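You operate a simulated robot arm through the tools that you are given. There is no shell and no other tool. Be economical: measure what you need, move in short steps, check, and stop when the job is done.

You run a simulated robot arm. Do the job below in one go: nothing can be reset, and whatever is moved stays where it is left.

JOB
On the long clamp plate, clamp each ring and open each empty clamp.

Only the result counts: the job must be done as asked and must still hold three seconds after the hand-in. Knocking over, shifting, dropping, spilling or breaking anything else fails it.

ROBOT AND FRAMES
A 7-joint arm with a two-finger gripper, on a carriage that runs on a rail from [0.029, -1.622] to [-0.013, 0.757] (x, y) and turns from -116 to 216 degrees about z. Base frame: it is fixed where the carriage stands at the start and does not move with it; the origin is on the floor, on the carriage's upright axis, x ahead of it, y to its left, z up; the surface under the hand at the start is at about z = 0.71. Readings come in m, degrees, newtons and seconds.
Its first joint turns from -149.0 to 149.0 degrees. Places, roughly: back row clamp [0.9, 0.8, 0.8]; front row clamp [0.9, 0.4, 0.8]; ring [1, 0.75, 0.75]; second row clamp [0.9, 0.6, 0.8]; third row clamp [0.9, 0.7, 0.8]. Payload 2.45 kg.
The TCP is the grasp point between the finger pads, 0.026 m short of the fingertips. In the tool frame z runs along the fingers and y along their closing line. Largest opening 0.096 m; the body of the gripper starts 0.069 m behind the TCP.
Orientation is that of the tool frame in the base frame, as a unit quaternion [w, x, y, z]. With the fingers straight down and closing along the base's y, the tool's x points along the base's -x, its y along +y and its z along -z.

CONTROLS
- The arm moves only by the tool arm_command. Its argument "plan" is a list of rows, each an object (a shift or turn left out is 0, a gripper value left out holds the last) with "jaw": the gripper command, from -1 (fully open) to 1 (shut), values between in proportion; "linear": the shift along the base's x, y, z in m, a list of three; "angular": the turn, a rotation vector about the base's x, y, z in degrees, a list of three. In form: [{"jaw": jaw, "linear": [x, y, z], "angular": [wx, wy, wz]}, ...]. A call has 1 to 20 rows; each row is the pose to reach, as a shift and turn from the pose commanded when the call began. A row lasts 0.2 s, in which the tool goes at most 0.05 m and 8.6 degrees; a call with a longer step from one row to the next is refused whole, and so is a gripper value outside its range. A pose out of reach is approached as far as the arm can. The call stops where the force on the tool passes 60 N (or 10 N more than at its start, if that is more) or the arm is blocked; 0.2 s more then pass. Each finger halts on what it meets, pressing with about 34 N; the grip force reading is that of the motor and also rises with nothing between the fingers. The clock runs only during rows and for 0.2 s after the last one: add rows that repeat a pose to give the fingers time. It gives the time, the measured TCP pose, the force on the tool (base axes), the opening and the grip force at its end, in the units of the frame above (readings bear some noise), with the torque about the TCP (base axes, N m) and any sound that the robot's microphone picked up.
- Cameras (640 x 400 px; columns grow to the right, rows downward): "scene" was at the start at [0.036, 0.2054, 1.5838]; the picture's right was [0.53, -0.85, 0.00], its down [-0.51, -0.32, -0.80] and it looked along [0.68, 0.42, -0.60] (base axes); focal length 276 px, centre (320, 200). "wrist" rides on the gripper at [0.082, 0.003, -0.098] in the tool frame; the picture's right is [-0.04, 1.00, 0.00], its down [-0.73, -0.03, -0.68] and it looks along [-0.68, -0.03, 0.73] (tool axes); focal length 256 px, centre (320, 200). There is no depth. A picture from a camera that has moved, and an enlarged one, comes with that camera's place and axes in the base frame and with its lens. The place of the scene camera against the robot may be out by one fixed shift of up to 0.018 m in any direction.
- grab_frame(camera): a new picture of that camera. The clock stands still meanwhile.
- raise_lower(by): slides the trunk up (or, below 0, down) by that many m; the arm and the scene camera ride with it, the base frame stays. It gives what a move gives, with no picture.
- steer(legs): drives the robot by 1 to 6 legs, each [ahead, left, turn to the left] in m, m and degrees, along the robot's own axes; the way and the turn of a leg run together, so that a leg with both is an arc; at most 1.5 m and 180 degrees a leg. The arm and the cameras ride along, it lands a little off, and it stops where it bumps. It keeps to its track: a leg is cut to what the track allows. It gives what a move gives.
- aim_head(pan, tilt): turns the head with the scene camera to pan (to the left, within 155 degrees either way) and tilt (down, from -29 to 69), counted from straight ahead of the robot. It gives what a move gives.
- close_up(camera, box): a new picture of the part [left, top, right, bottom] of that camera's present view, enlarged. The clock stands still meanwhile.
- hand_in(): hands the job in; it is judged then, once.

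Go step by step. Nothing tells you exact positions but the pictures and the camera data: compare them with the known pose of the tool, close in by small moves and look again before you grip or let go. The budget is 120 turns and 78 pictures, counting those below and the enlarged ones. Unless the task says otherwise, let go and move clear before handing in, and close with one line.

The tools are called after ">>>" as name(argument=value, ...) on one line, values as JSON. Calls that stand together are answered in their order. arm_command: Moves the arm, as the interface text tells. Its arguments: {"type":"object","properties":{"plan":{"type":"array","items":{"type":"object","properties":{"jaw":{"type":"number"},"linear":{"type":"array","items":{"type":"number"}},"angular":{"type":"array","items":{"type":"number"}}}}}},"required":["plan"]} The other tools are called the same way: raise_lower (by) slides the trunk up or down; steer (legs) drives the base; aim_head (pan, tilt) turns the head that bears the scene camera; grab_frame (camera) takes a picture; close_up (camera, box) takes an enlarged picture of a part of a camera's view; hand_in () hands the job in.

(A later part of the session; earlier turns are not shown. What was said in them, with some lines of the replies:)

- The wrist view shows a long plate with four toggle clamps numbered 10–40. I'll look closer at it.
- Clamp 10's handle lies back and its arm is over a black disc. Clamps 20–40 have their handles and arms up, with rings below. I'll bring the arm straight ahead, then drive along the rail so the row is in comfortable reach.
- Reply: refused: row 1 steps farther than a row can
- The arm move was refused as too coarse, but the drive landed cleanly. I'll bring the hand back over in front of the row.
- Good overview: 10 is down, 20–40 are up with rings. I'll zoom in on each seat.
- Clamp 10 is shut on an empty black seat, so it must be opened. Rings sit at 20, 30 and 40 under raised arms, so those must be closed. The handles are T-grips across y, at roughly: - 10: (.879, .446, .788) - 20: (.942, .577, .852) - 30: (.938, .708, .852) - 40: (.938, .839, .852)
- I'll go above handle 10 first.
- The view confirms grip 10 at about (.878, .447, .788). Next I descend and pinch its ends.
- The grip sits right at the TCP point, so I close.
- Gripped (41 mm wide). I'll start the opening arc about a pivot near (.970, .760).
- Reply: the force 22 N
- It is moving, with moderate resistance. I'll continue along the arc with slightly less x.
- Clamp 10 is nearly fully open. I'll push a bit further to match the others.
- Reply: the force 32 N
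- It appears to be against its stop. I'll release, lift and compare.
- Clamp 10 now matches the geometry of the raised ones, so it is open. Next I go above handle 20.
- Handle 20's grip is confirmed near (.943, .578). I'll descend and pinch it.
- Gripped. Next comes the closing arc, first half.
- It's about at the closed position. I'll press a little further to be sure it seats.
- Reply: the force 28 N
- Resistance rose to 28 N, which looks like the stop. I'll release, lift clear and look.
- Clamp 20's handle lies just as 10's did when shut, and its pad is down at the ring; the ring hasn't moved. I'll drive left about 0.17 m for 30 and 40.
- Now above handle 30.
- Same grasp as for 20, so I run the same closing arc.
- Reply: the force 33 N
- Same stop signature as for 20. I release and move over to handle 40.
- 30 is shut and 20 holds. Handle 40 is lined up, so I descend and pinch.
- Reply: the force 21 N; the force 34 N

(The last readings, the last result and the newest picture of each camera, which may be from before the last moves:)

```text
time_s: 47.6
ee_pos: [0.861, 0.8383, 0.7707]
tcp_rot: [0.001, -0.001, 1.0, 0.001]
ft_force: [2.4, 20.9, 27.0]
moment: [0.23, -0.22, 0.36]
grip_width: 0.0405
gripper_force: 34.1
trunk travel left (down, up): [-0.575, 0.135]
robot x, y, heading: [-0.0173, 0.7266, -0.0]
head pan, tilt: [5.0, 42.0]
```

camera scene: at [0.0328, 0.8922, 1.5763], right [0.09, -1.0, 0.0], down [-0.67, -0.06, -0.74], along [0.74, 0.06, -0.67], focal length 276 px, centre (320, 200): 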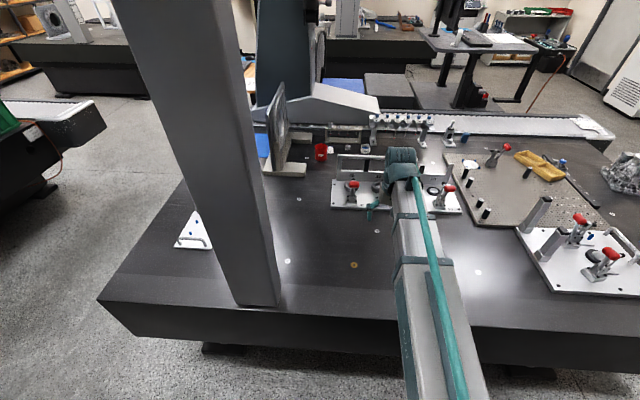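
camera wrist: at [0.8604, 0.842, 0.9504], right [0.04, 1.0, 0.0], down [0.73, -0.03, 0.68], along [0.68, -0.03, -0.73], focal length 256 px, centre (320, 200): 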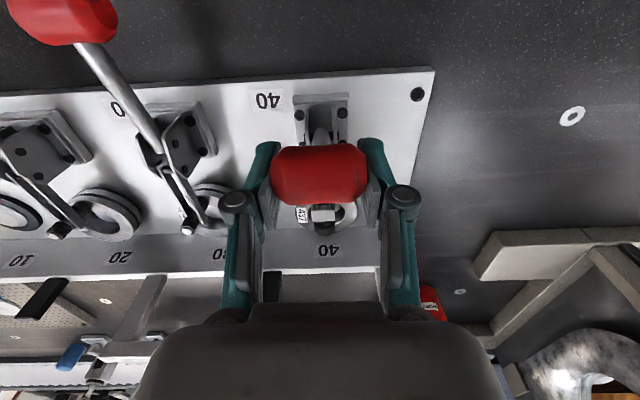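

Clamp 40 shows the same stop. I release, lift and back away to inspect everything.

>>> arm_command(plan=[{"jaw": 1, "linear": [0, 0, 0.003]}, {"jaw": -1, "linear": [0, 0, 0.003]}, {"linear": [0, 0, 0.003]}, {"linear": [0, 0, 0.003]}, {"linear": [0, 0, 0.04]}, {"linear": [0, 0, 0.08]}, {"linear": [0, 0, 0.12]}, {"linear": [0, 0, 0.16]}, {"linear": [-0.04, 0, 0.18]}, {"linear": [-0.08, 0, 0.2]}, {"linear": [-0.12, 0, 0.22]}, {"linear": [-0.16, 0, 0.24]}, {"linear": [-0.2, 0, 0.26]}, {"linear": [-0.2, -0.04, 0.28]}, {"linear": [-0.2, -0.08, 0.3]}, {"linear": [-0.2, -0.12, 0.3]}, {"linear": [-0.2, -0.16, 0.3]}, {"linear": [-0.2, -0.2, 0.3]}, {"linear": [-0.2, -0.2, 0.3]}])

>>> close_up(camera="wrist", box=[220, 160, 420, 285])

>>> close_up(camera="scene", box=[310, 135, 470, 235])

```text
time_s: 51.6
ee_pos: [0.6621, 0.6329, 1.0689]
tcp_rot: [0.001, 0.0, 1.0, 0.0]
ft_force: [0.8, -1.1, 0.4]
moment: [-0.01, 0.03, -0.01]
grip_width: 0.0964
gripper_force: 0.1
trunk travel left (down, up): [-0.575, 0.135]
robot x, y, heading: [-0.0126, 0.7258, -0.2]
head pan, tilt: [5.0, 42.0]
```

```text
3.20 times, centred on (320, 222) of wrist
camera zoom: at [0.5809, 0.6377, 1.1678], right [0.04, 1.0, 0.0], down [0.73, -0.03, 0.68], along [0.68, -0.03, -0.73], focal length 819 px, centre (320, 128)
```

zoom: 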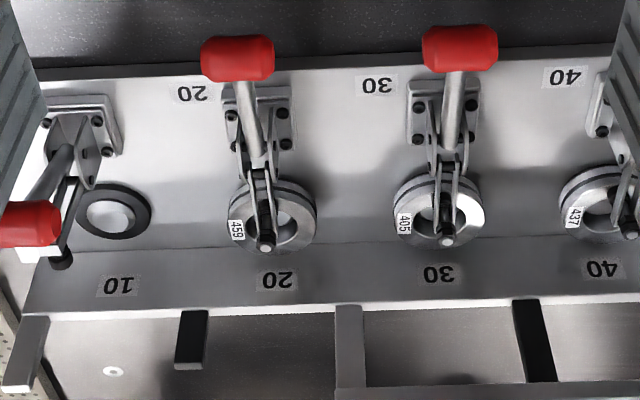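

```text
4.00 times, centred on (390, 185) of scene
camera zoom: at [0.0328, 0.8916, 1.5764], right [0.09, -1.0, 0.0], down [-0.67, -0.06, -0.74], along [0.74, 0.07, -0.67], focal length 1104 px, centre (40, 260)
```

zoom: 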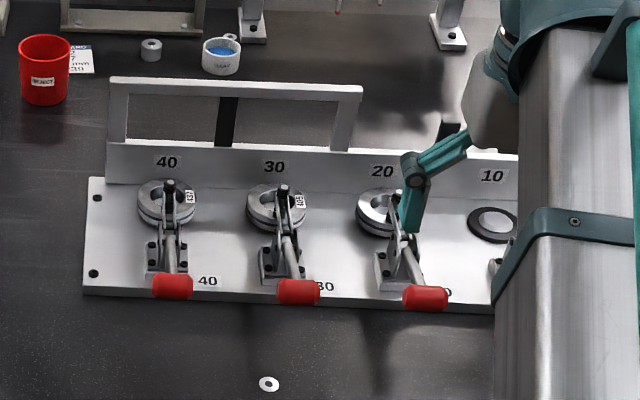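

Everything looks consistent. One closer check that the pads are fully down.

>>> close_up(camera="scene", box=[340, 175, 404, 215])

>>> close_up(camera="wrist", box=[280, 160, 376, 240])

```text
10.00 times, centred on (372, 195) of scene
camera zoom: at [0.0328, 0.8916, 1.5764], right [0.09, -1.0, 0.0], down [-0.67, -0.06, -0.74], along [0.74, 0.07, -0.67], focal length 2760 px, centre (-200, 250)
```

zoom: 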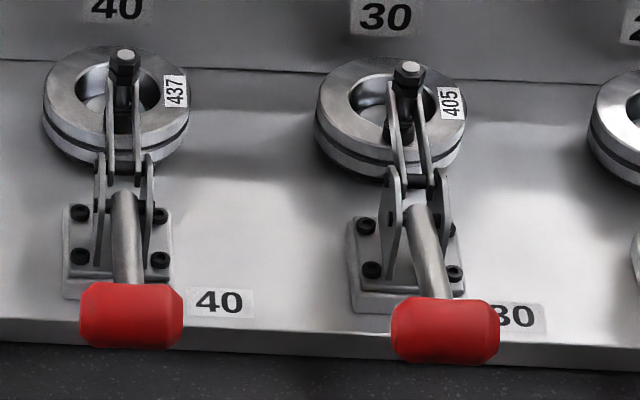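

```text
5.00 times, centred on (328, 200) of wrist
camera zoom: at [0.5809, 0.6377, 1.1678], right [0.04, 1.0, 0.0], down [0.73, -0.03, 0.68], along [0.68, -0.03, -0.73], focal length 1280 px, centre (280, 200)
```

zoom: 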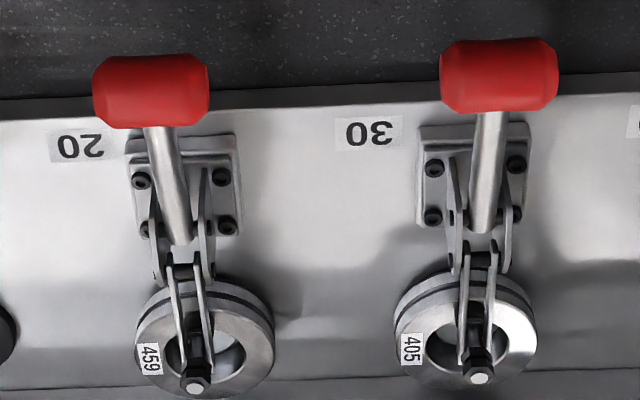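

Clamps 20, 30 and 40 are down on their rings, with handles at the same closed position 10 had at first. Clamp 10 is up over its empty seat, and the hand is clear.

>>> hand_in()

```text
The job is handed in.
```

The job is handed in: clamps 20, 30 and 40 are closed on their rings, and empty clamp 10 is open.
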